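You operate a simulated robot arm through the tools that you are given. There is no shell and no other tool. Be economical: measure what you need, move in short steps, check, and stop when the job is done.

You are at the controls of a simulated robot arm. One attempt, no reset.

JOB
Plug in the brass lamp, switch it on and set the lamp knob to 3.
Fine: move the green tin off the socket onto the desk.
Where things are to end (x, y in the base frame): green tin within 0.06 m of [0.35, -0.43].

Only the result counts: the job must be done as asked and must still hold three seconds after the hand-in. Knocking over, shifting, dropping, spilling or breaking anything else fails it.

ROBOT AND FRAMES
A 6-joint arm with a two-finger parallel gripper, fixed in place. Base frame: the origin is at the foot of the arm, x ahead of it, y to its left, z up; the work surface is at about z = -0.001. Units: m, degrees, N and s.
With the tool pointing down near the work surface it reaches from about 0.14 to 0.6 m from the base axis. Its first joint turns from -66.0 to 66.0 degrees. Payload 2.1 kg.
The TCP is the grasp point between the finger pads, 0.03 m short of the fingertips. In the tool frame z runs along the fingers and y along their closing line. The gripper opens to 0.094 m. The fingers are 0.028 m wide and 0.01 m thick; the gripper's body (0.05 by 0.096 m) begins 0.055 m behind the TCP.
Orientation is that of the tool frame in the base frame, as a unit quaternion [w, x, y, z]. With the fingers straight down and closing along the base's y, the tool's x points along the base's -x, its y along +y and its z along -z.

CONTROLS
- The arm moves only by the tool nudge_tool. Its argument "plan" is one flat list of numbers, 7 for each row, row after row: the finger opening in m, from 0 to 0.094, then the shift along the tool's x, y, z in m, then the turn, a rotation vector about the tool's x, y, z in degrees. In form: [jaw, x, y, z, ax, ay, az, jaw, x, y, z, ax, ay, az, ...]. A call has 1 to 10 rows; each row shifts and turns the commanded pose from where the row before left it, along the tool's axes as they then stand. Rows are played at 5 a second. More than 0.05 m and 8.6 degrees between two rows, or a gripper value outside its range, and nothing of the call is played. Where a pose cannot be reached the arm comes as near as it can. A force on the tool above 70 N (or 10 N above the force at the start of the call, whichever is more), or a blocked arm, ends the call early, and 0.2 s more pass. Each finger travels about 0.072 m/s and halts on what it meets, pressing with about 31 N; the grip force reading is that of the motor and also rises with nothing between the fingers. The clock runs only during rows and for 0.2 s after the last one: add rows that do not move to give the fingers time. The reply holds the time, the measured pose of the TCP, the force on the tool along the base axes, the opening and the grip force, in the units named above and with some noise, with the torque about the TCP (base axes, N m) and any sound that the robot's microphone picked up, and new pictures: "views" is both (left out), scene, wrist or none.
- Cameras (640 x 400 px; columns grow to the right, rows downward): "scene" is fixed at [0.0308, -0.374, 0.4568]; the picture's right is [0.90, -0.44, 0.00], its down [-0.36, -0.73, -0.58] and it looks along [0.26, 0.52, -0.81] (base axes); focal length 214 px, centre (320, 200). "wrist" rides on the gripper at [0.076, 0.014, -0.102] in the tool frame; the picture's right is [-0.18, 0.98, 0.00], its down [-0.75, -0.14, -0.64] and it looks along [-0.63, -0.12, 0.77] (tool axes); focal length 243 px, centre (320, 200). There is no depth. A picture from a camera that has moved, and an enlarged one, comes with that camera's place and axes in the base frame and with its lens.
- zoom(camera, box): a new picture of the part [left, top, right, bottom] of that camera's present view, enlarged. It takes no simulated time.
- sign_off(): hands the job in; it is judged then, once.

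Work in short steps. Places have to be worked out from the pictures, the camera data and where the tool is seen: move nearer, look again, correct. Check each grasp and each placing, and mend what went wrong. You have 120 turns and 200 pictures in all, those below and enlarged ones among them. Open the gripper and draw the arm clear of the work before you hand the job in, unless the task says otherwise; then end with one line.

The tools are called after "Request:" as name(argument=value, ...) on one line, values as JSON. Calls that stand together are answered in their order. nudge_tool: Moves the arm, as the interface text tells. Its arguments: {"type":"object","properties":{"plan":{"type":"array"},"views":{"type":"string","enum":["both","scene","wrist","none"]}},"required":["plan"]} The other tools are called the same way: zoom (camera, box) takes an enlarged picture of a part of a camera's view; sign_off () hands the job in.

At the start:

```text
clock: 0.0
ee_pos: [0.1914, -0.1963, 0.3647]
tool_rot: [0.0, -0.001, 1.0, 0.0]
ft_force: [0.2, 0.0, -0.4]
torque: [0.01, 0.03, 0.0]
gripper_width: 0.094
grasp_force: 0.1
```

scene: 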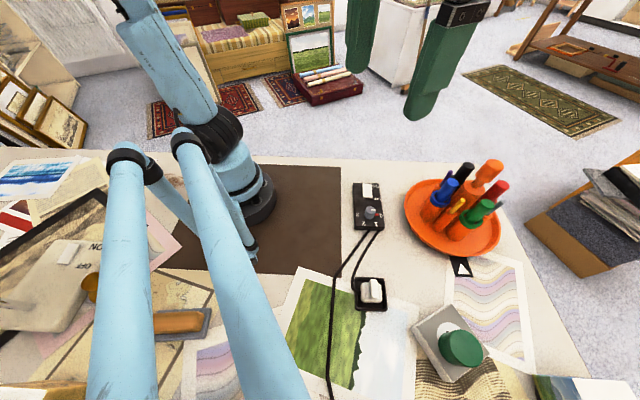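
wrist: 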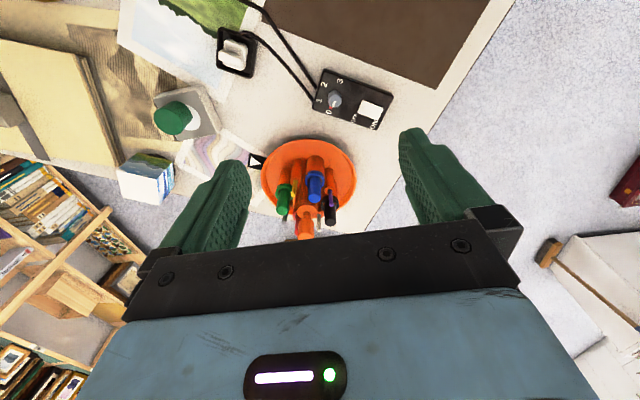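

I'll look closer at the socket, tin, plug and switch box first.

Request:
zoom(camera="scene", box=[320, 160, 560, 400])

Request:
zoom(camera="wrist", box=[100, 0, 420, 200])

Request:
zoom(camera="scene", box=[0, 160, 340, 400])

```text
1.67 times, centred on (440, 280) of scene
camera zoom: at [0.0308, -0.374, 0.4568], right [0.9, -0.44, 0.0], down [-0.36, -0.73, -0.58], along [0.26, 0.52, -0.81], focal length 358 px, centre (120, 67)
```

zoom: 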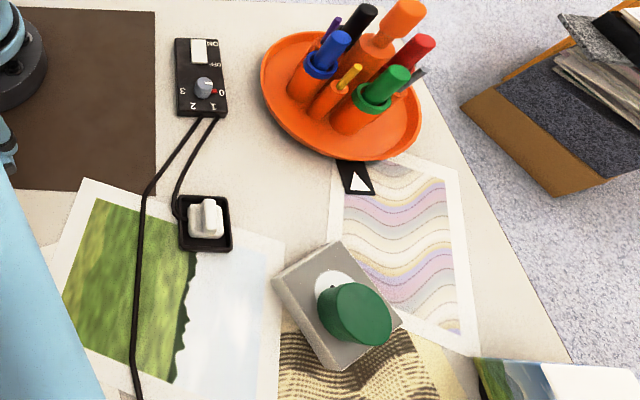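

```text
2.00 times, centred on (260, 100) of wrist
camera zoom: at [0.1174, -0.1833, 0.4674], right [0.18, 0.98, 0.0], down [0.75, -0.14, 0.64], along [0.63, -0.12, -0.77], focal length 485 px, centre (440, 400)
```

zoom: 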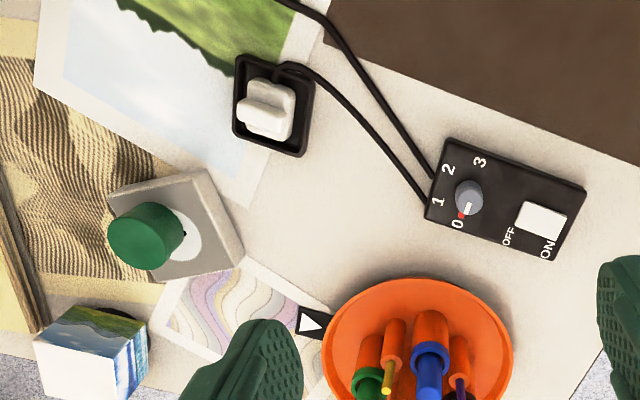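

```text
1.67 times, centred on (170, 280) of scene
camera zoom: at [0.0308, -0.374, 0.4568], right [0.9, -0.44, 0.0], down [-0.36, -0.73, -0.58], along [0.26, 0.52, -0.81], focal length 358 px, centre (570, 67)
```

zoom: 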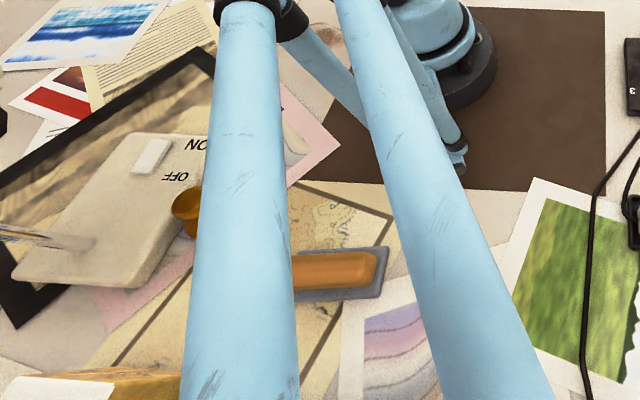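

The green tin stands on the grey socket at about (0.26,-0.47). The plug is parked in a black tray at about (0.17,-0.33), and the knob/switch box is at about (0.28,-0.165). I'll move the hand nearer to the socket to measure it.

Request:
nudge_tool(plan=[0.094, 0, -0.04, 0.01, 0, 0, 0, 0.094, 0, -0.04, 0.01, 0, 0, 0, 0.094, 0, -0.04, 0.01, 0, 0, 0, 0.094, 0, -0.03, 0.01, 0, 0, 0, 0.094, 0, 0, 0, 0, 0, 0, 0.094, 0, 0, 0, 0, 0, 0])

```text
clock: 1.4
ee_pos: [0.1938, -0.3492, 0.3276]
tool_rot: [0.0, 0.001, 1.0, 0.0]
ft_force: [-0.7, 0.3, 0.2]
torque: [-0.04, 0.01, 0.04]
gripper_width: 0.094
grasp_force: 0.0
camera wrist: at [0.1187, -0.3348, 0.4287], right [0.18, 0.98, 0.0], down [0.75, -0.14, 0.64], along [0.63, -0.12, -0.77], focal length 243 px, centre (320, 200)
```

scene: 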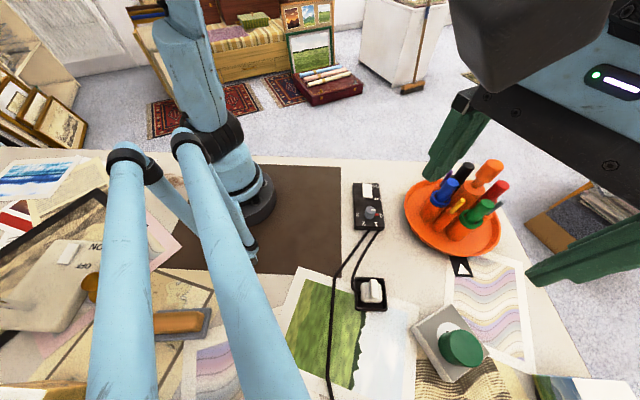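
wrist: 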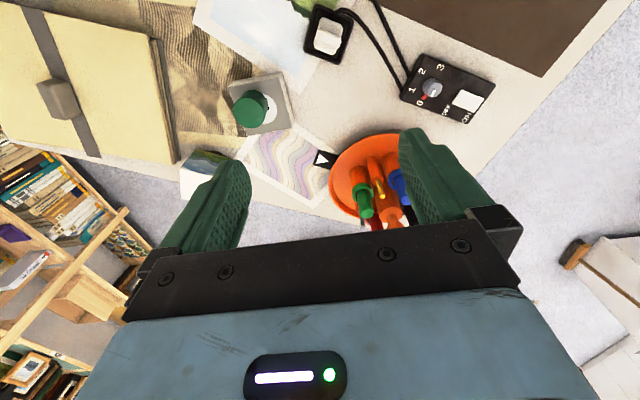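

The hand moved as expected. I'll zoom in on the socket, tin and plug.

Request:
zoom(camera="wrist", box=[200, 0, 400, 140])

Request:
zoom(camera="scene", box=[340, 260, 520, 400])

```text
2.86 times, centred on (300, 70) of wrist
camera zoom: at [0.1187, -0.3348, 0.4287], right [0.18, 0.98, 0.0], down [0.75, -0.14, 0.64], along [0.63, -0.12, -0.77], focal length 693 px, centre (377, 571)
```

zoom: 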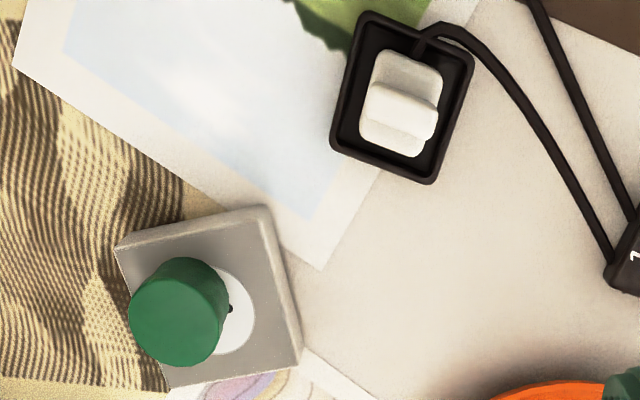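

```text
2.86 times, centred on (430, 330) of scene
camera zoom: at [0.0308, -0.374, 0.4568], right [0.9, -0.44, 0.0], down [-0.36, -0.73, -0.58], along [0.26, 0.52, -0.81], focal length 613 px, centre (6, -171)
```

zoom: 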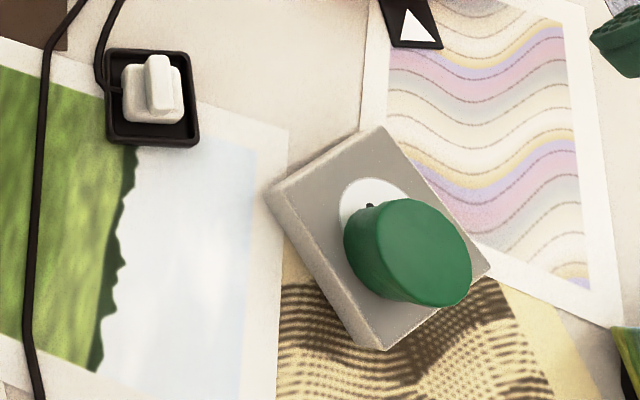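

By triangulation the tin top is at about (0.228,-0.464,0.071), and the socket centre is at about (0.244,-0.459), 15–20 mm high and axis-aligned. I'll go above the tin.

Request:
nudge_tool(plan=[0.094, -0.007, -0.023, 0.035, 0, 0, 0, 0.094, -0.007, -0.023, 0.035, 0, 0, 0, 0.094, -0.007, -0.023, 0.035, 0, 0, 0, 0.094, -0.007, -0.023, 0.035, 0, 0, 0, 0.094, -0.006, -0.023, 0.035, 0, 0, 0, 0.094, 0, 0, 0, 0, 0, 0])

```text
clock: 2.8
ee_pos: [0.23, -0.4622, 0.1498]
tool_rot: [0.0, -0.001, 1.0, 0.0]
ft_force: [-0.3, 0.6, -0.7]
torque: [0.01, 0.0, 0.01]
gripper_width: 0.0941
grasp_force: 0.1
camera wrist: at [0.1543, -0.4488, 0.2516], right [0.18, 0.98, 0.0], down [0.75, -0.14, 0.64], along [0.63, -0.12, -0.77], focal length 243 px, centre (320, 200)
```

scene: 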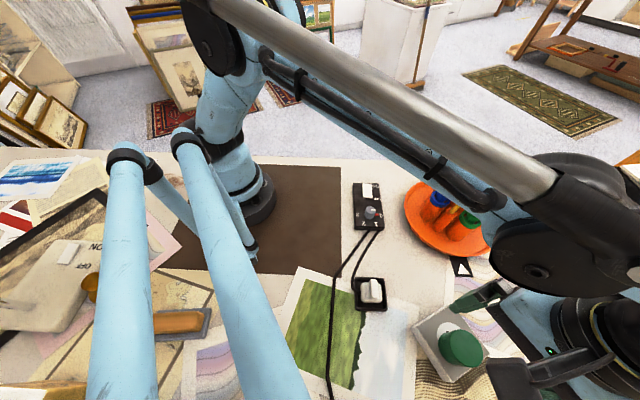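
wrist: 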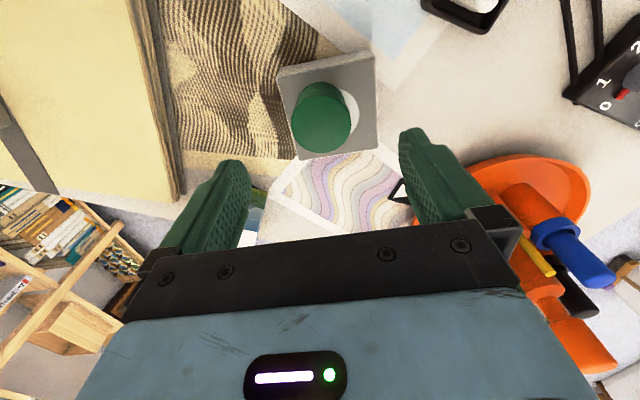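

The predicted tin position matches the picture, so I'll descend and grip.

Request:
nudge_tool(plan=[0.094, 0, 0, 0.03, 0, 0, 0, 0.094, 0, 0, 0.03, 0, 0, 0, 0.094, 0, 0, 0.02, 0, 0, 0, 0.094, 0, 0, 0.013, 0, 0, 0, 0.094, 0, 0, 0, 0, 0, 0, 0.06, 0, 0, 0, 0, 0, 0, 0.04, 0, 0, 0, 0, 0, 0, 0.04, 0, 0, 0, 0, 0, 0, 0.04, 0, 0, 0, 0, 0, 0])

```text
clock: 3.9
ee_pos: [0.2288, -0.4618, 0.0621]
tool_rot: [0.0, -0.001, 1.0, 0.002]
ft_force: [1.9, -2.5, 13.2]
torque: [0.54, -0.06, -0.04]
gripper_width: 0.0921
grasp_force: 0.0
out of reach, approached as far as the arm can: row 1
stopped in row 5: the force on the tool passed its limit at 77 N (the readings are from after the stop); the commanded pose is now the measured one
camera wrist: at [0.154, -0.4477, 0.164], right [0.18, 0.98, 0.0], down [0.75, -0.14, 0.64], along [0.63, -0.11, -0.77], focal length 243 px, centre (320, 200)
```

scene: 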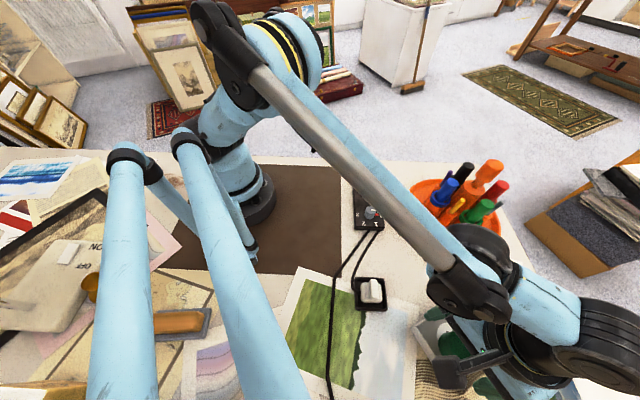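
wrist: 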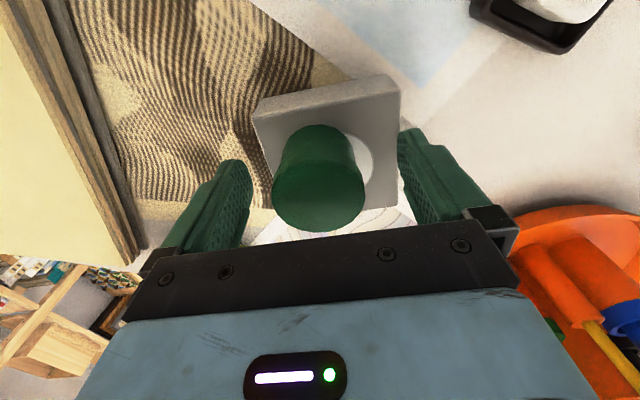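

A fingertip touched the socket top, which puts it at about z=0.032. I'll raise 4 mm and close on the tin there.

Request:
nudge_tool(plan=[0.094, 0, 0, -0.004, 0, 0, 0, 0.075, 0, 0, 0, 0, 0, 0, 0.055, 0, 0, 0, 0, 0, 0, 0.035, 0, 0, 0, 0, 0, 0, 0.035, 0, 0, 0, 0, 0, 0, 0.035, 0, 0, 0, 0, 0, 0], views="wrist")

```text
clock: 5.3
ee_pos: [0.229, -0.4609, 0.0671]
tool_rot: [0.0, 0.0, 1.0, 0.003]
ft_force: [0.0, -0.1, 2.6]
torque: [-0.03, 0.02, 0.0]
gripper_width: 0.0456
grasp_force: 31.4
camera wrist: at [0.1539, -0.4474, 0.1679], right [0.18, 0.98, 0.0], down [0.75, -0.14, 0.64], along [0.63, -0.11, -0.77], focal length 243 px, centre (320, 200)
```

wrist: 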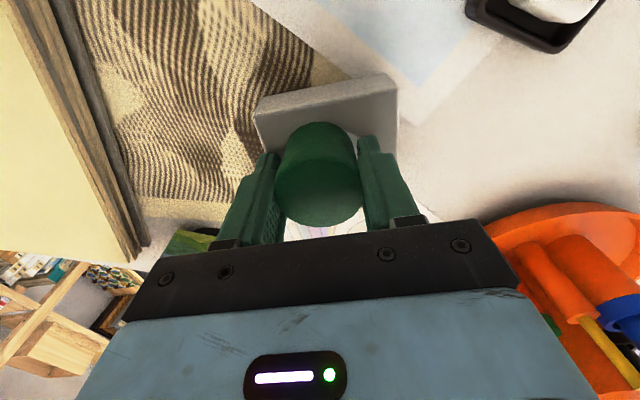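

The tin is gripped (46 mm). I'll lift it and carry it over (0.347,-0.443).

Request:
nudge_tool(plan=[0.035, 0, 0, -0.02, 0, 0, 0, 0.035, 0, 0, -0.03, 0, 0, 0, 0.035, 0, 0, -0.03, 0, 0, 0, 0.035, -0.03, 0.005, 0, 0, 0, 0, 0.035, -0.03, 0.005, 0, 0, 0, 0, 0.035, -0.03, 0.005, 0, 0, 0, 0, 0.035, -0.028, 0.003, 0, 0, 0, 0, 0.035, 0, 0, 0, 0, 0, 0])

```text
clock: 7.1
ee_pos: [0.3475, -0.4425, 0.1457]
tool_rot: [-0.001, 0.001, 1.0, 0.003]
ft_force: [-0.3, -0.5, -0.6]
torque: [0.01, -0.04, 0.01]
gripper_width: 0.0458
grasp_force: 31.6
camera wrist: at [0.2718, -0.4297, 0.247], right [0.18, 0.98, 0.0], down [0.75, -0.14, 0.64], along [0.63, -0.11, -0.77], focal length 243 px, centre (320, 200)
```

scene: 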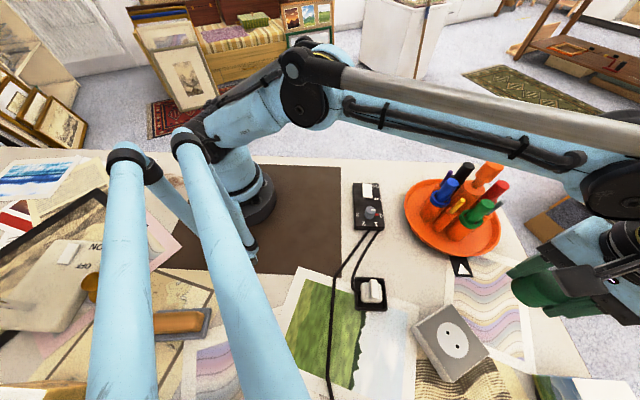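
wrist: 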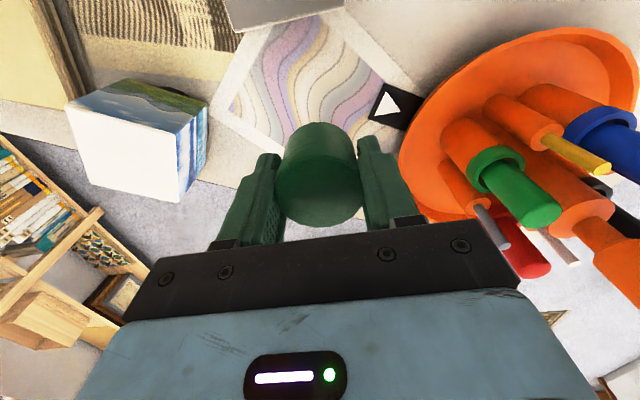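

The tin is clear and over free desk. I'll lower it most of the way.

Request:
nudge_tool(plan=[0.035, 0, 0, 0.03, 0, 0, 0, 0.035, 0, 0, 0.03, 0, 0, 0, 0.035, 0, 0, 0.03, 0, 0, 0, 0.035, 0, 0, 0.012, 0, 0, 0, 0.035, 0, 0, 0, 0, 0, 0])

```text
clock: 8.3
ee_pos: [0.3462, -0.4422, 0.0433]
tool_rot: [0.0, -0.001, 1.0, 0.002]
ft_force: [0.2, 0.2, -0.9]
torque: [-0.02, 0.03, -0.03]
gripper_width: 0.0458
grasp_force: 31.3
camera wrist: at [0.2712, -0.4296, 0.1454], right [0.18, 0.98, 0.0], down [0.75, -0.14, 0.64], along [0.63, -0.11, -0.77], focal length 243 px, centre (320, 200)
```

scene: 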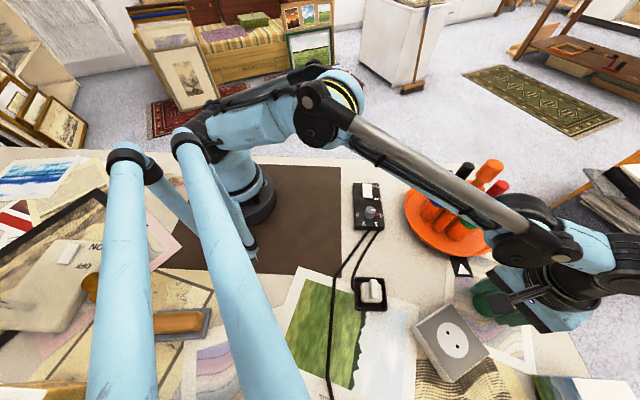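
wrist: 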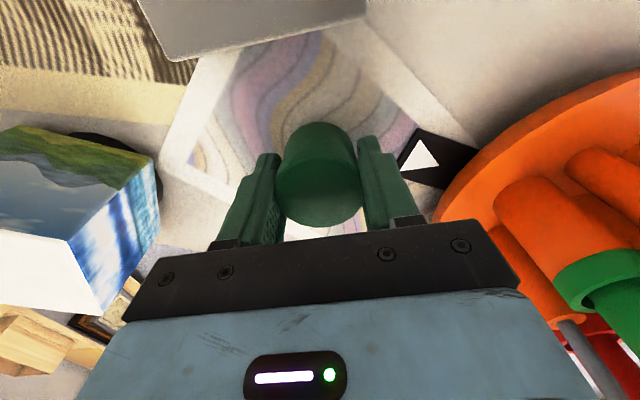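

No contact yet, so I'll go down in 2 mm steps and watch the force.

Request:
nudge_tool(plan=[0.035, 0, 0, 0.003, 0, 0, 0, 0.035, 0, 0, 0.002, 0, 0, 0, 0.035, 0, 0, 0, 0, 0, 0], views="none")

Request:
nudge_tool(plan=[0.035, 0, 0, 0.002, 0, 0, 0, 0.035, 0, 0, 0, 0, 0, 0], views="none")

```text
clock: 9.1
ee_pos: [0.348, -0.4433, 0.0392]
tool_rot: [0.0, 0.0, 1.0, 0.002]
ft_force: [-0.1, 1.4, -0.9]
torque: [0.02, 0.01, 0.02]
gripper_width: 0.0458
grasp_force: 31.1
```

```text
clock: 9.7
ee_pos: [0.3474, -0.4422, 0.0354]
tool_rot: [0.001, -0.001, 1.0, 0.003]
ft_force: [0.1, 0.4, -0.5]
torque: [-0.02, -0.03, 0.03]
gripper_width: 0.0457
grasp_force: 30.7
```

No contact yet; I'll continue in small steps.

Request:
nudge_tool(plan=[0.035, 0, 0, 0.002, 0, 0, 0, 0.035, 0, 0, 0, 0, 0, 0], views="none")

Request:
nudge_tool(plan=[0.035, 0, 0, 0.001, 0, 0, 0, 0.035, 0, 0, 0, 0, 0, 0], views="wrist")

```text
clock: 10.3
ee_pos: [0.3471, -0.4418, 0.0349]
tool_rot: [0.0, -0.001, 1.0, 0.002]
ft_force: [-0.2, -0.4, -1.0]
torque: [0.01, -0.02, 0.0]
gripper_width: 0.0458
grasp_force: 30.8
```

```text
clock: 10.9
ee_pos: [0.347, -0.443, 0.0344]
tool_rot: [0.0, 0.0, 1.0, 0.002]
ft_force: [0.5, -0.9, -0.7]
torque: [0.01, -0.01, 0.01]
gripper_width: 0.0458
grasp_force: 31.1
camera wrist: at [0.2718, -0.4294, 0.1348], right [0.18, 0.98, 0.0], down [0.75, -0.14, 0.64], along [0.63, -0.11, -0.77], focal length 243 px, centre (320, 200)
```

wrist: 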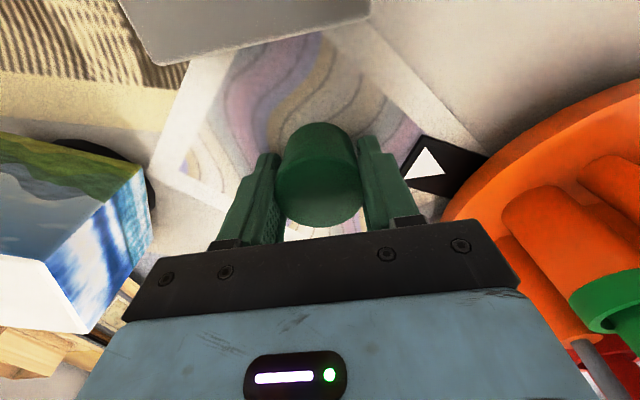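

Request:
nudge_tool(plan=[0.035, 0, 0, 0.001, 0, 0, 0, 0.035, 0, 0, 0, 0, 0, 0], views="none")

Request:
nudge_tool(plan=[0.035, 0, 0, 0.001, 0, 0, 0, 0.035, 0, 0, 0, 0, 0, 0], views="none")

```text
clock: 11.5
ee_pos: [0.3472, -0.4427, 0.0333]
tool_rot: [0.0, -0.001, 1.0, 0.002]
ft_force: [0.3, -0.1, 0.0]
torque: [0.03, 0.0, -0.04]
gripper_width: 0.0457
grasp_force: 30.8
```

```text
clock: 12.1
ee_pos: [0.3472, -0.4429, 0.0318]
tool_rot: [0.0, -0.001, 1.0, 0.003]
ft_force: [1.6, 1.4, 9.7]
torque: [-0.02, 0.0, -0.02]
gripper_width: 0.0458
grasp_force: 30.8
```

The tin is on the desk (10 N), so I'll open and rise.

Request:
nudge_tool(plan=[0.06, 0, 0, 0, 0, 0, 0, 0.07, 0, 0, 0, 0, 0, 0, 0.07, 0, 0, -0.02, 0, 0, 0, 0.07, 0, 0, -0.04, 0, 0, 0, 0.07, 0, 0, -0.05, 0, 0, 0, 0.07, 0, 0, -0.05, 0, 0, 0, 0.07, 0.05, 0.02, -0.02, 0, 0, 0, 0.07, 0.05, 0.02, 0, 0, 0, 0, 0.07, 0.04, 0.02, 0, 0, 0, 0, 0.07, 0, 0, 0, 0, 0, 0])

```text
refused: row 7 steps farther than a row can; nothing moved
```

Request:
nudge_tool(plan=[0.06, 0, 0, 0, 0, 0, 0, 0.07, 0, 0, 0, 0, 0, 0, 0.07, 0, 0, -0.02, 0, 0, 0, 0.07, 0, 0, -0.04, 0, 0, 0, 0.07, 0, 0, -0.05, 0, 0, 0, 0.07, 0, 0, -0.05, 0, 0, 0, 0.07, 0.04, 0.02, -0.02, 0, 0, 0, 0.07, 0.04, 0.02, 0, 0, 0, 0, 0.07, 0.04, 0.02, 0, 0, 0, 0, 0.07, 0, 0, 0, 0, 0, 0])

```text
clock: 14.3
ee_pos: [0.2271, -0.3854, 0.2124]
tool_rot: [-0.001, -0.001, 1.0, 0.003]
ft_force: [-0.3, 0.7, -0.3]
torque: [0.0, -0.03, -0.01]
gripper_width: 0.0701
grasp_force: 0.1
camera wrist: at [0.1525, -0.3721, 0.3138], right [0.18, 0.98, 0.0], down [0.75, -0.14, 0.64], along [0.63, -0.11, -0.77], focal length 243 px, centre (320, 200)
```

scene: 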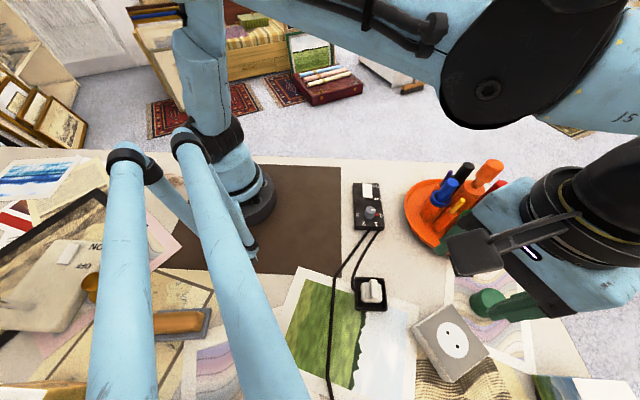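
wrist: 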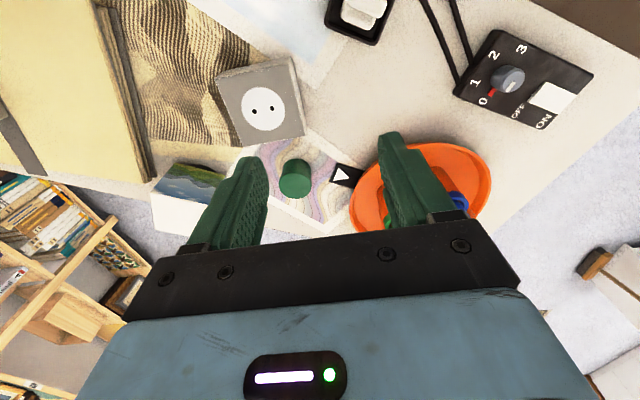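

The tin stands on the desk. Next I'll measure the socket holes, plug and control box.

Request:
zoom(camera="wrist", box=[200, 40, 320, 160])

Request:
zoom(camera="scene", box=[340, 260, 500, 390])

Request:
zoom(camera="wrist", box=[430, 20, 610, 140])

Request:
zoom(camera="scene", box=[330, 170, 410, 240])

```text
3.33 times, centred on (260, 100) of wrist
camera zoom: at [0.1525, -0.3721, 0.3138], right [0.18, 0.98, 0.0], down [0.75, -0.14, 0.64], along [0.63, -0.11, -0.77], focal length 809 px, centre (520, 533)
```

zoom: 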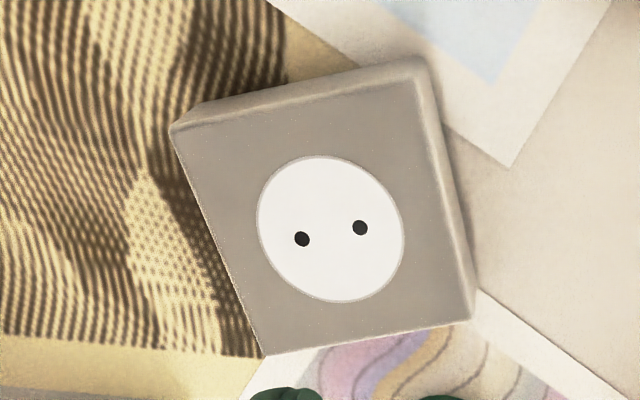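

```text
3.08 times, centred on (420, 325) of scene
camera zoom: at [0.0307, -0.374, 0.4568], right [0.9, -0.44, 0.0], down [-0.36, -0.73, -0.58], along [0.26, 0.52, -0.81], focal length 660 px, centre (12, -185)
```

zoom: 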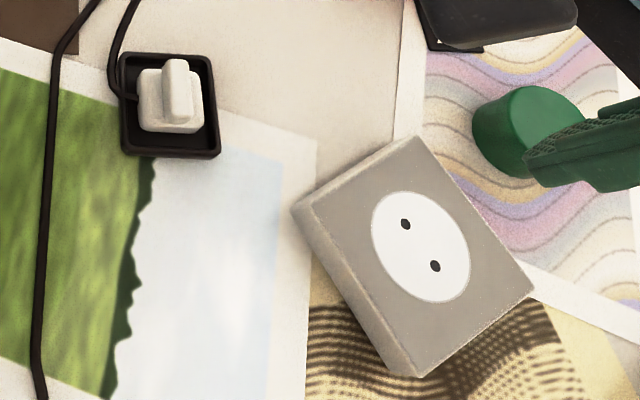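

```text
3.33 times, centred on (520, 80) of wrist
camera zoom: at [0.1525, -0.3721, 0.3138], right [0.18, 0.98, 0.0], down [0.75, -0.14, 0.64], along [0.63, -0.11, -0.77], focal length 809 px, centre (-347, 600)
```

zoom: 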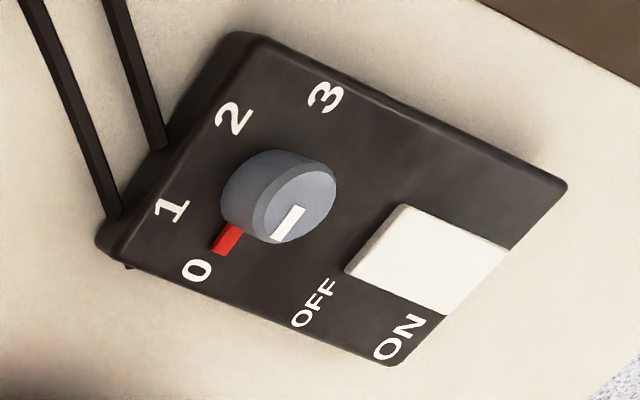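

```text
5.71 times, centred on (370, 205) of scene
camera zoom: at [0.0307, -0.374, 0.4568], right [0.9, -0.44, 0.0], down [-0.36, -0.73, -0.58], along [0.26, 0.52, -0.81], focal length 1226 px, centre (34, 171)
```

zoom: 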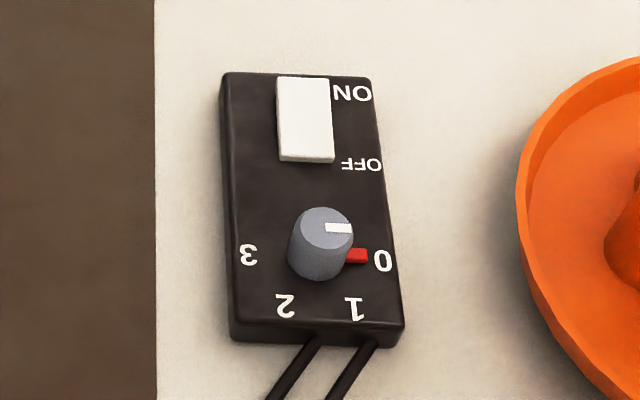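

Socket holes: about (0.2385,-0.444) and (0.2385,-0.465), top z≈0.033, pair along y. The plug's ridge is at about (0.158,-0.332) with its top at z≈0.065, and the ridge axis is about 61° from base x. I'll go above the plug and turn the closing line across the ridge.

Request:
nudge_tool(plan=[0.07, 0.035, 0.026, 0, 0, 0, 0, 0.07, 0.034, 0.026, 0, 0, 0, 0, 0.07, 0, 0, 0, 0, 0, -8, 0.07, 0, 0, 0, 0, 0, -8, 0.07, 0, 0, 0, 0, 0, -8, 0.07, 0, 0, 0, 0, 0, -8, 0.07, 0, 0, 0, 0, 0, -8, 0.07, 0, 0, 0, 0, 0, -8, 0.07, 0, 0, 0, 0, 0, -8, 0.07, 0, 0, 0, 0, 0, -8])

```text
clock: 16.5
ee_pos: [0.1635, -0.3285, 0.2122]
tool_rot: [0.001, -0.531, 0.847, 0.003]
ft_force: [0.4, 0.0, 0.0]
torque: [0.0, 0.01, -0.03]
gripper_width: 0.0702
grasp_force: 0.0
out of reach, approached as far as the arm can: row 2
camera wrist: at [0.1187, -0.3925, 0.3136], right [-0.8, 0.59, 0.0], down [0.46, 0.61, 0.64], along [0.38, 0.52, -0.77], focal length 243 px, centre (320, 200)
```

scene: 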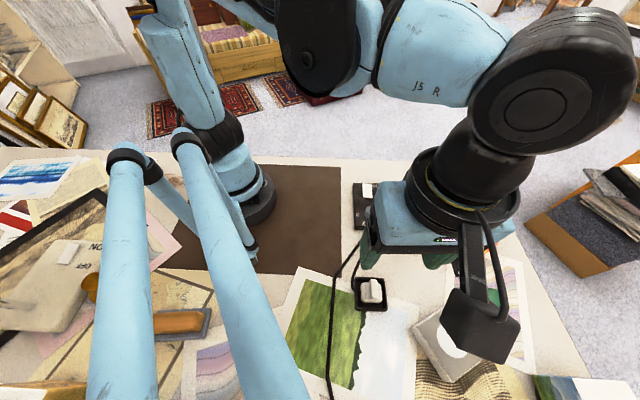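
wrist: 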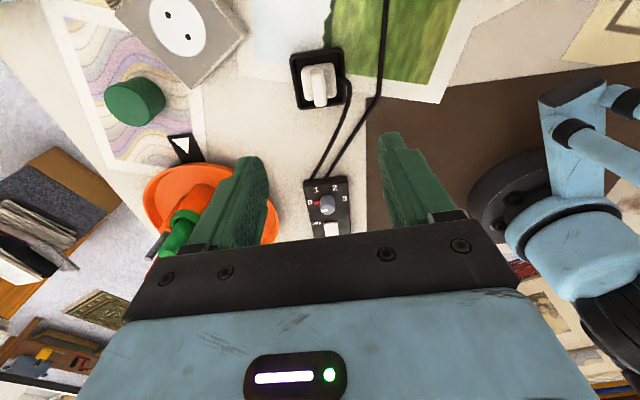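

The arm stopped about 6 mm short, close to the joint-1 limit. I'll zoom in to locate the plug exactly.

Request:
zoom(camera="wrist", box=[260, 30, 380, 130])

Request:
zoom(camera="scene", box=[340, 265, 400, 320])

```text
4.00 times, centred on (320, 80) of wrist
camera zoom: at [0.1187, -0.3925, 0.3136], right [-0.8, 0.59, 0.0], down [0.46, 0.61, 0.64], along [0.38, 0.52, -0.77], focal length 970 px, centre (320, 680)
```

zoom: 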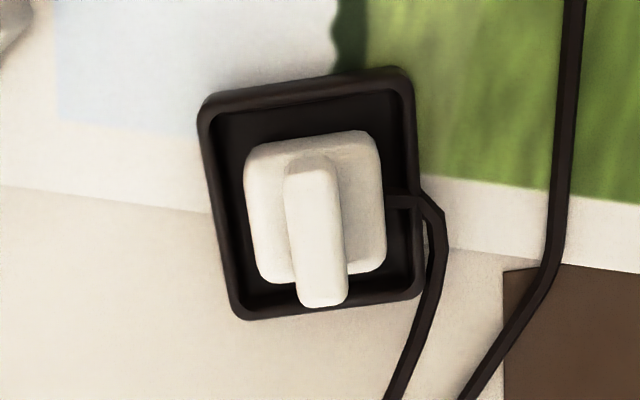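

```text
7.27 times, centred on (370, 292) of scene
camera zoom: at [0.0308, -0.374, 0.4568], right [0.9, -0.44, 0.0], down [-0.36, -0.73, -0.58], along [0.26, 0.52, -0.81], focal length 1560 px, centre (-44, -473)
```

zoom: 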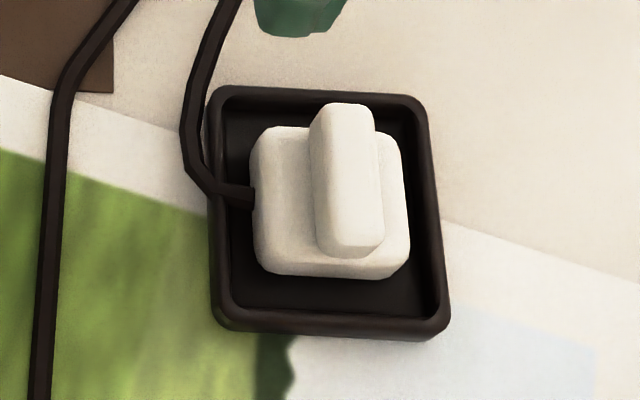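

The ridge top is at (0.161,-0.3335,0.0535), which is only offset along the ridge from the present TCP, so I can grip it here. I'll descend to just above it.

Request:
nudge_tool(plan=[0.05, 0, 0, 0.04, 0, 0, 2, 0.045, 0, 0, 0.04, 0, 0, 0, 0.045, 0, 0, 0.03, 0, 0, 0, 0.045, 0, 0, 0.012, 0, 0, 0, 0.045, 0, 0, 0, 0, 0, 0])

```text
clock: 17.7
ee_pos: [0.1646, -0.3304, 0.0905]
tool_rot: [0.002, -0.515, 0.857, 0.002]
ft_force: [-1.1, -0.1, -0.9]
torque: [0.03, -0.02, 0.04]
gripper_width: 0.045
grasp_force: 0.0
camera wrist: at [0.1167, -0.3913, 0.1917], right [-0.78, 0.62, 0.0], down [0.48, 0.6, 0.64], along [0.4, 0.51, -0.77], focal length 243 px, centre (320, 200)
```

scene: 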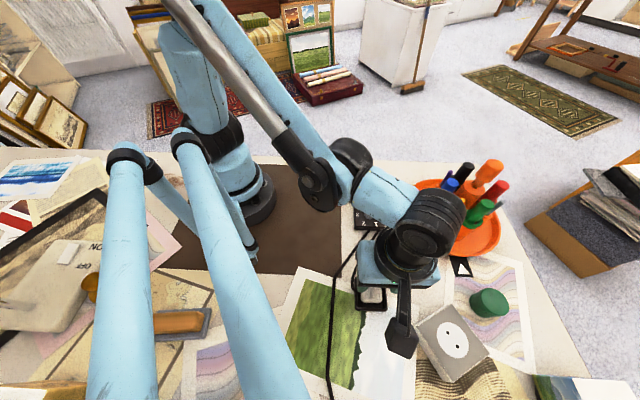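
wrist: 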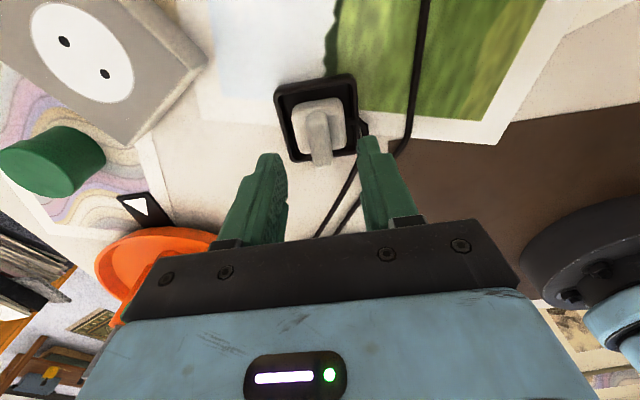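

Lateral centring is good (about 2 mm). I'll continue down around the ridge in small steps.

Request:
nudge_tool(plan=[0.04, 0, 0, 0.01, 0, 0, 0, 0.04, 0, 0, 0.003, 0, 0, 0, 0.04, 0, 0, 0, 0, 0, 0])

Request:
nudge_tool(plan=[0.04, 0, 0, 0.002, 0, 0, 0, 0.04, 0, 0, 0, 0, 0, 0], views="none")

Request:
nudge_tool(plan=[0.04, 0, 0, 0.002, 0, 0, 0, 0.04, 0, 0, 0, 0, 0, 0], views="wrist")

```text
clock: 18.5
ee_pos: [0.1646, -0.331, 0.0779]
tool_rot: [0.0, -0.516, 0.857, 0.002]
ft_force: [0.0, -0.6, -0.5]
torque: [0.01, 0.01, -0.01]
gripper_width: 0.04
grasp_force: 0.1
camera wrist: at [0.1164, -0.3907, 0.1789], right [-0.78, 0.62, 0.0], down [0.48, 0.6, 0.64], along [0.4, 0.51, -0.77], focal length 243 px, centre (320, 200)
```

scene: 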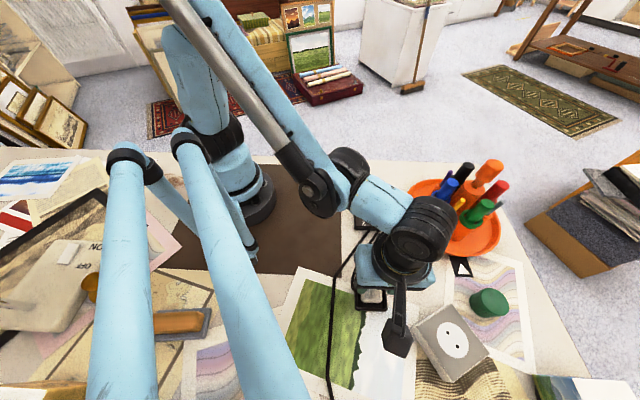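
wrist: 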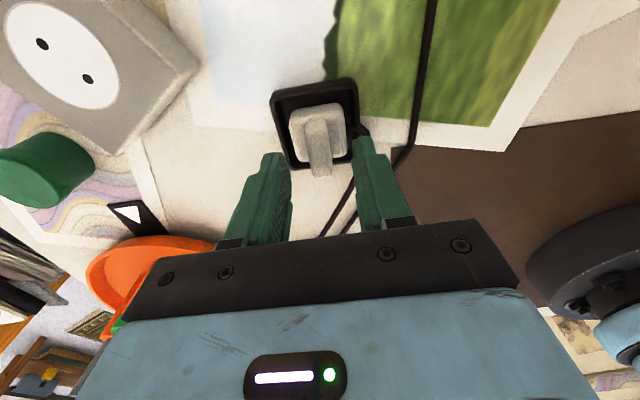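

```text
clock: 19.1
ee_pos: [0.163, -0.3281, 0.0753]
tool_rot: [0.0, -0.515, 0.857, 0.002]
ft_force: [-0.1, -0.5, 0.4]
torque: [-0.01, 0.03, 0.01]
gripper_width: 0.0401
grasp_force: 0.0
```

```text
clock: 19.7
ee_pos: [0.1631, -0.3293, 0.073]
tool_rot: [0.0, -0.516, 0.857, 0.002]
ft_force: [0.7, -0.2, -0.8]
torque: [-0.01, 0.01, -0.02]
gripper_width: 0.04
grasp_force: 0.0
camera wrist: at [0.1162, -0.3903, 0.1748], right [-0.78, 0.62, 0.0], down [0.48, 0.6, 0.64], along [0.4, 0.51, -0.77], focal length 243 px, centre (320, 200)
```

wrist: 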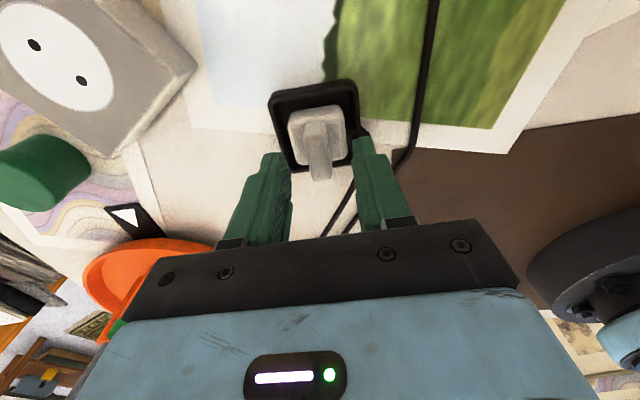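

The tip midpoint projects onto the ridge. I'll continue down until the tips touch the plug body.

Request:
nudge_tool(plan=[0.04, 0, 0, 0.002, 0, 0, 0, 0.04, 0, 0, 0, 0, 0, 0], views="none")

Request:
nudge_tool(plan=[0.04, 0, 0, 0.002, 0, 0, 0, 0.04, 0, 0, 0, 0, 0, 0], views="none")

Request:
zoom(camera="wrist", box=[240, 60, 400, 260])

```text
clock: 20.3
ee_pos: [0.163, -0.3279, 0.0709]
tool_rot: [0.001, -0.516, 0.857, 0.003]
ft_force: [0.5, 0.3, 0.6]
torque: [0.0, -0.01, -0.02]
gripper_width: 0.04
grasp_force: 0.1
```

```text
clock: 20.9
ee_pos: [0.1635, -0.3297, 0.07]
tool_rot: [0.0, -0.515, 0.857, 0.003]
ft_force: [0.8, -0.2, -0.5]
torque: [0.05, -0.01, 0.01]
gripper_width: 0.04
grasp_force: 0.1
```

```text
2.00 times, centred on (320, 160) of wrist
camera zoom: at [0.1162, -0.3902, 0.1714], right [-0.78, 0.62, 0.0], down [0.48, 0.6, 0.64], along [0.4, 0.51, -0.77], focal length 485 px, centre (320, 280)
```

zoom: 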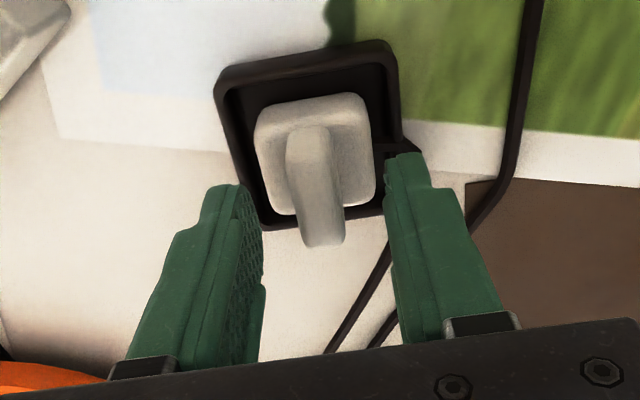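

Request:
nudge_tool(plan=[0.036, 0, 0, 0.002, 0, 0, 0, 0.036, 0, 0, 0, 0, 0, 0], views="none")

Request:
nudge_tool(plan=[0.03, 0, 0, 0.002, 0, 0, 0, 0.03, 0, 0, 0, 0, 0, 0], views="none")

Request:
nudge_tool(plan=[0.03, 0, 0, 0.002, 0, 0, 0, 0.03, 0, 0, 0, 0, 0, 0], views="none")

Request:
zoom(camera="wrist", box=[240, 60, 400, 260])

```text
clock: 21.5
ee_pos: [0.1634, -0.3287, 0.068]
tool_rot: [0.001, -0.516, 0.857, 0.003]
ft_force: [-0.8, -0.2, 0.6]
torque: [-0.01, 0.01, 0.0]
gripper_width: 0.0359
grasp_force: 0.2
```

```text
clock: 22.1
ee_pos: [0.1629, -0.328, 0.0649]
tool_rot: [0.0, -0.515, 0.857, 0.002]
ft_force: [0.1, -0.3, -0.1]
torque: [-0.01, 0.02, 0.02]
gripper_width: 0.0299
grasp_force: 0.0
```

```text
clock: 22.7
ee_pos: [0.1637, -0.3284, 0.0643]
tool_rot: [0.001, -0.516, 0.857, 0.003]
ft_force: [-0.4, -0.6, 0.2]
torque: [-0.02, 0.01, 0.04]
gripper_width: 0.03
grasp_force: 0.1
```

```text
2.00 times, centred on (320, 160) of wrist
camera zoom: at [0.1158, -0.3896, 0.1648], right [-0.78, 0.62, 0.0], down [0.48, 0.6, 0.64], along [0.4, 0.51, -0.77], focal length 485 px, centre (320, 280)
```

zoom: 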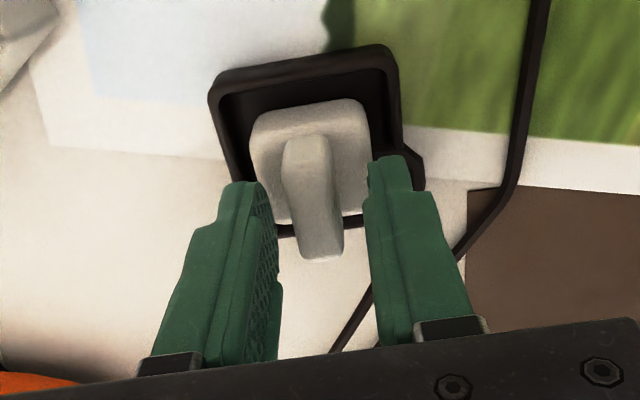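

No contact yet at tip z≈0.035, with good vertical overlap. I'll try shifting 5 mm along the ridge to its middle before closing.

Request:
nudge_tool(plan=[0.03, 0.005, 0, 0, 0, 0, 0, 0.03, 0, 0, 0, 0, 0, 0], views="none")

Request:
nudge_tool(plan=[0.03, 0, 0, 0.002, 0, 0, 0, 0.03, 0, 0, 0, 0, 0, 0], views="none")

Request:
zoom(camera="wrist", box=[240, 60, 400, 260])

```text
clock: 23.3
ee_pos: [0.1648, -0.3315, 0.0634]
tool_rot: [0.001, -0.516, 0.857, 0.001]
ft_force: [-0.4, -0.2, 0.0]
torque: [-0.02, 0.01, 0.02]
gripper_width: 0.0299
grasp_force: 0.1
out of reach, approached as far as the arm can: row 1
```

```text
clock: 23.9
ee_pos: [0.1647, -0.3315, 0.0615]
tool_rot: [0.001, -0.516, 0.857, 0.003]
ft_force: [0.4, 0.3, 0.5]
torque: [0.03, 0.04, 0.04]
gripper_width: 0.0302
grasp_force: 0.0
```

```text
2.00 times, centred on (320, 160) of wrist
camera zoom: at [0.1173, -0.3924, 0.1624], right [-0.78, 0.62, 0.0], down [0.48, 0.6, 0.64], along [0.4, 0.51, -0.76], focal length 485 px, centre (320, 280)
```

zoom: 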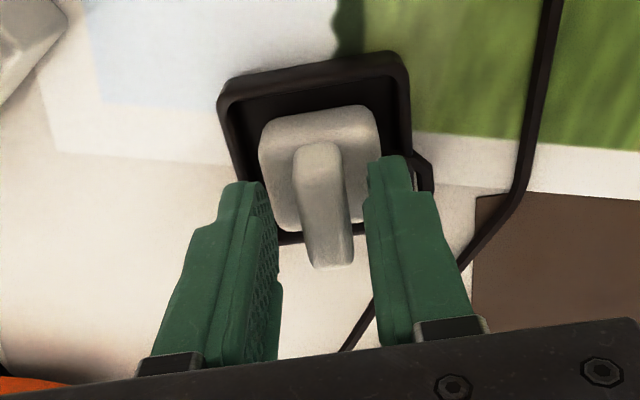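

Request:
nudge_tool(plan=[0.03, 0, 0, 0.002, 0, 0, 0, 0.03, 0, 0, 0, 0, 0, 0], views="none")

Request:
nudge_tool(plan=[0.02, 0, 0, 0, 0, 0, 0, 0.01, 0, 0, 0, 0, 0, 0, 0.008, 0, 0, 0, 0, 0, 0, 0.008, 0, 0, 0, 0, 0, 0])

```text
clock: 24.5
ee_pos: [0.1656, -0.3296, 0.0598]
tool_rot: [0.001, -0.516, 0.857, 0.002]
ft_force: [0.1, 0.4, -0.4]
torque: [0.0, 0.05, 0.04]
gripper_width: 0.0299
grasp_force: 0.0
```

```text
clock: 25.5
ee_pos: [0.1658, -0.3318, 0.0602]
tool_rot: [0.001, -0.516, 0.857, 0.002]
ft_force: [-0.1, -0.8, -0.5]
torque: [-0.01, -0.01, 0.01]
gripper_width: 0.0132
grasp_force: 30.6
camera wrist: at [0.1174, -0.3925, 0.1609], right [-0.78, 0.62, 0.0], down [0.48, 0.6, 0.64], along [0.4, 0.51, -0.76], focal length 243 px, centre (320, 200)
```

scene: 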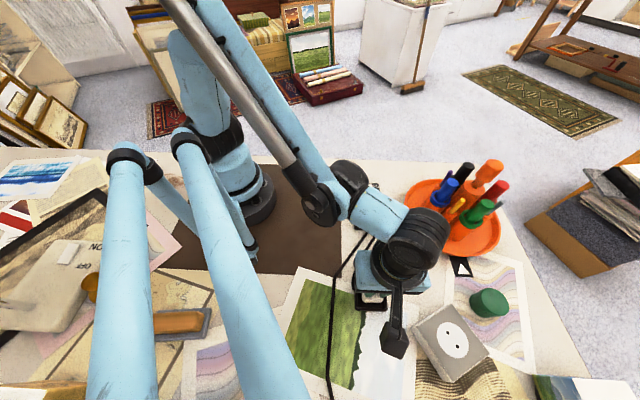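
wrist: 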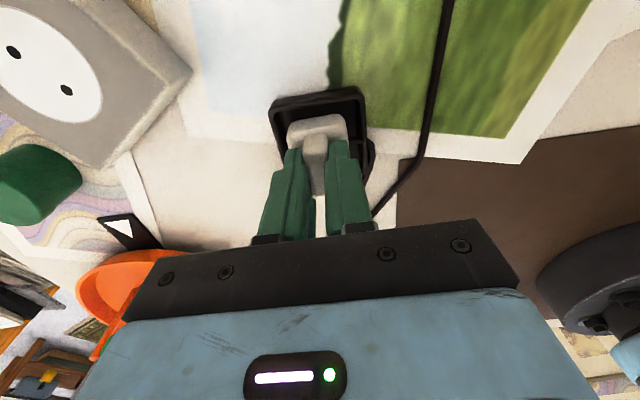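

The ridge is gripped (13 mm). I'll lift straight up and look.

Request:
nudge_tool(plan=[0.008, 0, 0, -0.01, 0, 0, 0, 0.008, 0, 0, -0.02, 0, 0, 0, 0.008, 0, 0, -0.03, 0, 0, 0, 0.008, 0, 0, -0.03, 0, 0, 0, 0.008, 0, 0, 0, 0, 0, 0])

```text
clock: 26.7
ee_pos: [0.1652, -0.3311, 0.1489]
tool_rot: [0.0, -0.516, 0.856, 0.003]
ft_force: [0.5, -0.2, 0.7]
torque: [0.02, 0.0, 0.01]
gripper_width: 0.0133
grasp_force: 31.2
camera wrist: at [0.1174, -0.3926, 0.2507], right [-0.78, 0.62, 0.0], down [0.48, 0.6, 0.64], along [0.4, 0.51, -0.76], focal length 243 px, centre (320, 200)
```

scene: 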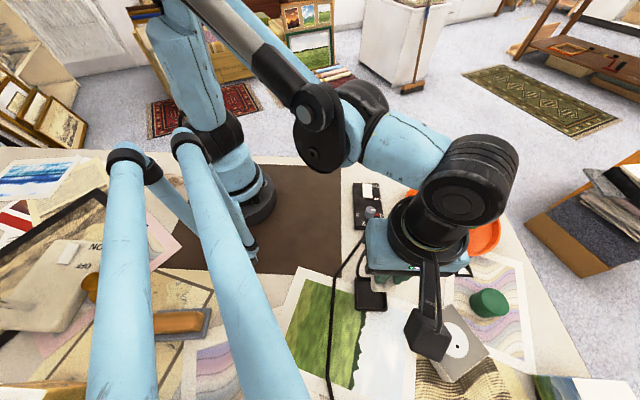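
wrist: 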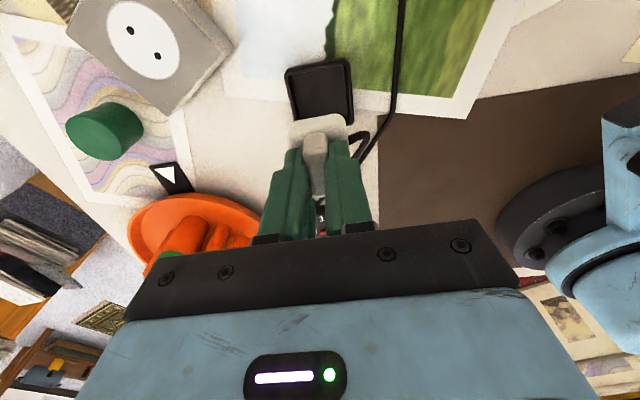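

The plug is out and the tray hasn't moved. I'll carry it outward and tilt its underside toward the scene camera to see how the pins lie.

Request:
nudge_tool(plan=[0.008, 0.002, -0.0335, -0.013, 0, 0, 0, 0.008, 0.002, -0.0335, -0.013, 0, 0, 0, 0.008, 0.002, -0.0335, -0.013, 0, 0, 0, 0.008, 0.002, -0.0335, -0.013, 0, 0, 0, 0.008, 0, 0, 0, -7.06, 3.75, 0, 0.008, 0, 0, 0, -7.06, 3.75, 0, 0.008, 0, 0, 0, -7.06, 3.75, 0, 0.008, 0, 0, 0, -7.06, 3.75, 0, 0.008, 0, 0, 0, 0, 0, 0])

Request:
zoom(camera="scene", box=[360, 210, 500, 330])

```text
clock: 28.7
ee_pos: [0.278, -0.401, 0.2005]
tool_rot: [-0.236, -0.496, 0.823, 0.145]
ft_force: [0.4, 0.5, -1.2]
torque: [0.02, -0.02, 0.02]
gripper_width: 0.0131
grasp_force: 30.6
camera wrist: at [0.2928, -0.4629, 0.3118], right [-0.66, 0.62, 0.42], down [0.75, 0.6, 0.29], along [-0.07, 0.51, -0.86], focal length 243 px, centre (320, 200)
```

scene: 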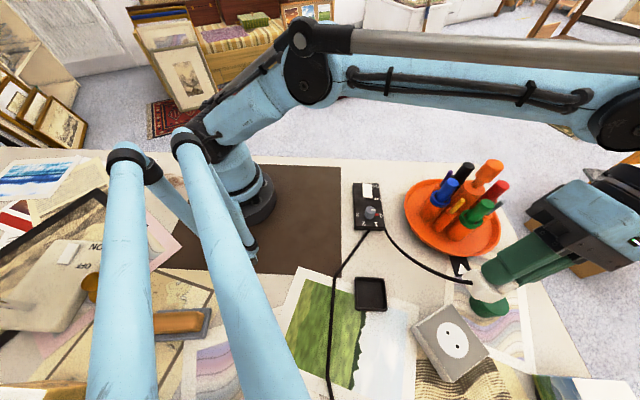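
wrist: 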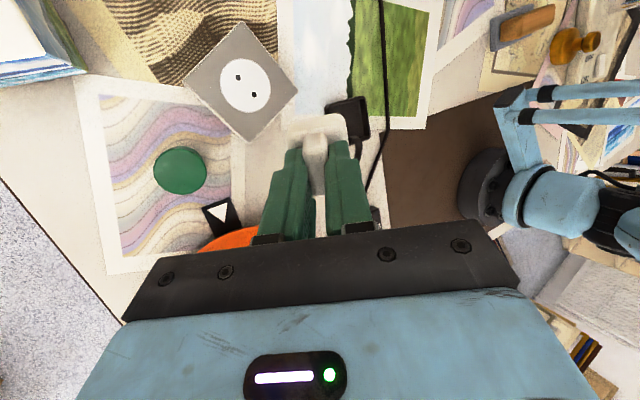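

```text
3.33 times, centred on (430, 270) of scene
camera zoom: at [0.0308, -0.374, 0.4568], right [0.9, -0.44, 0.0], down [-0.36, -0.73, -0.58], along [0.26, 0.52, -0.81], focal length 715 px, centre (-47, -33)
```

zoom: 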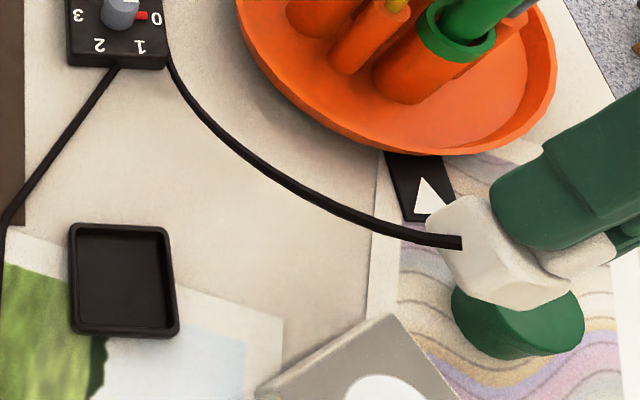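

Request:
nudge_tool(plan=[0.008, 0, 0, 0, -7.06, 3.75, 0, 0.008, 0, 0, 0, -7.06, 3.75, 0, 0.008, 0, 0, 0, -7.06, 3.75, 0, 0.008, 0, 0, 0, 0, 0, 0], views="none")

Request:
zoom(camera="scene", box=[430, 240, 530, 330])

```text
clock: 29.7
ee_pos: [0.2569, -0.4231, 0.2008]
tool_rot: [-0.313, -0.488, 0.797, 0.169]
ft_force: [-0.3, 1.2, -1.1]
torque: [0.01, 0.02, 0.03]
gripper_width: 0.013
grasp_force: 31.3
out of reach, approached as far as the arm can: row 1, 2, 3
```

```text
4.44 times, centred on (480, 285) of scene
camera zoom: at [0.0308, -0.374, 0.4568], right [0.9, -0.44, 0.0], down [-0.36, -0.73, -0.58], along [0.26, 0.52, -0.81], focal length 953 px, centre (-391, -178)
```

zoom: 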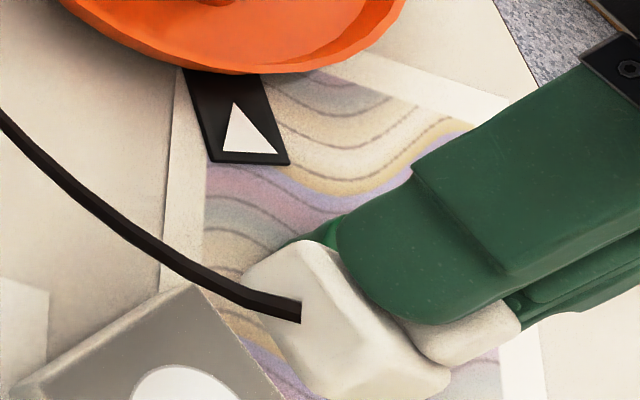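

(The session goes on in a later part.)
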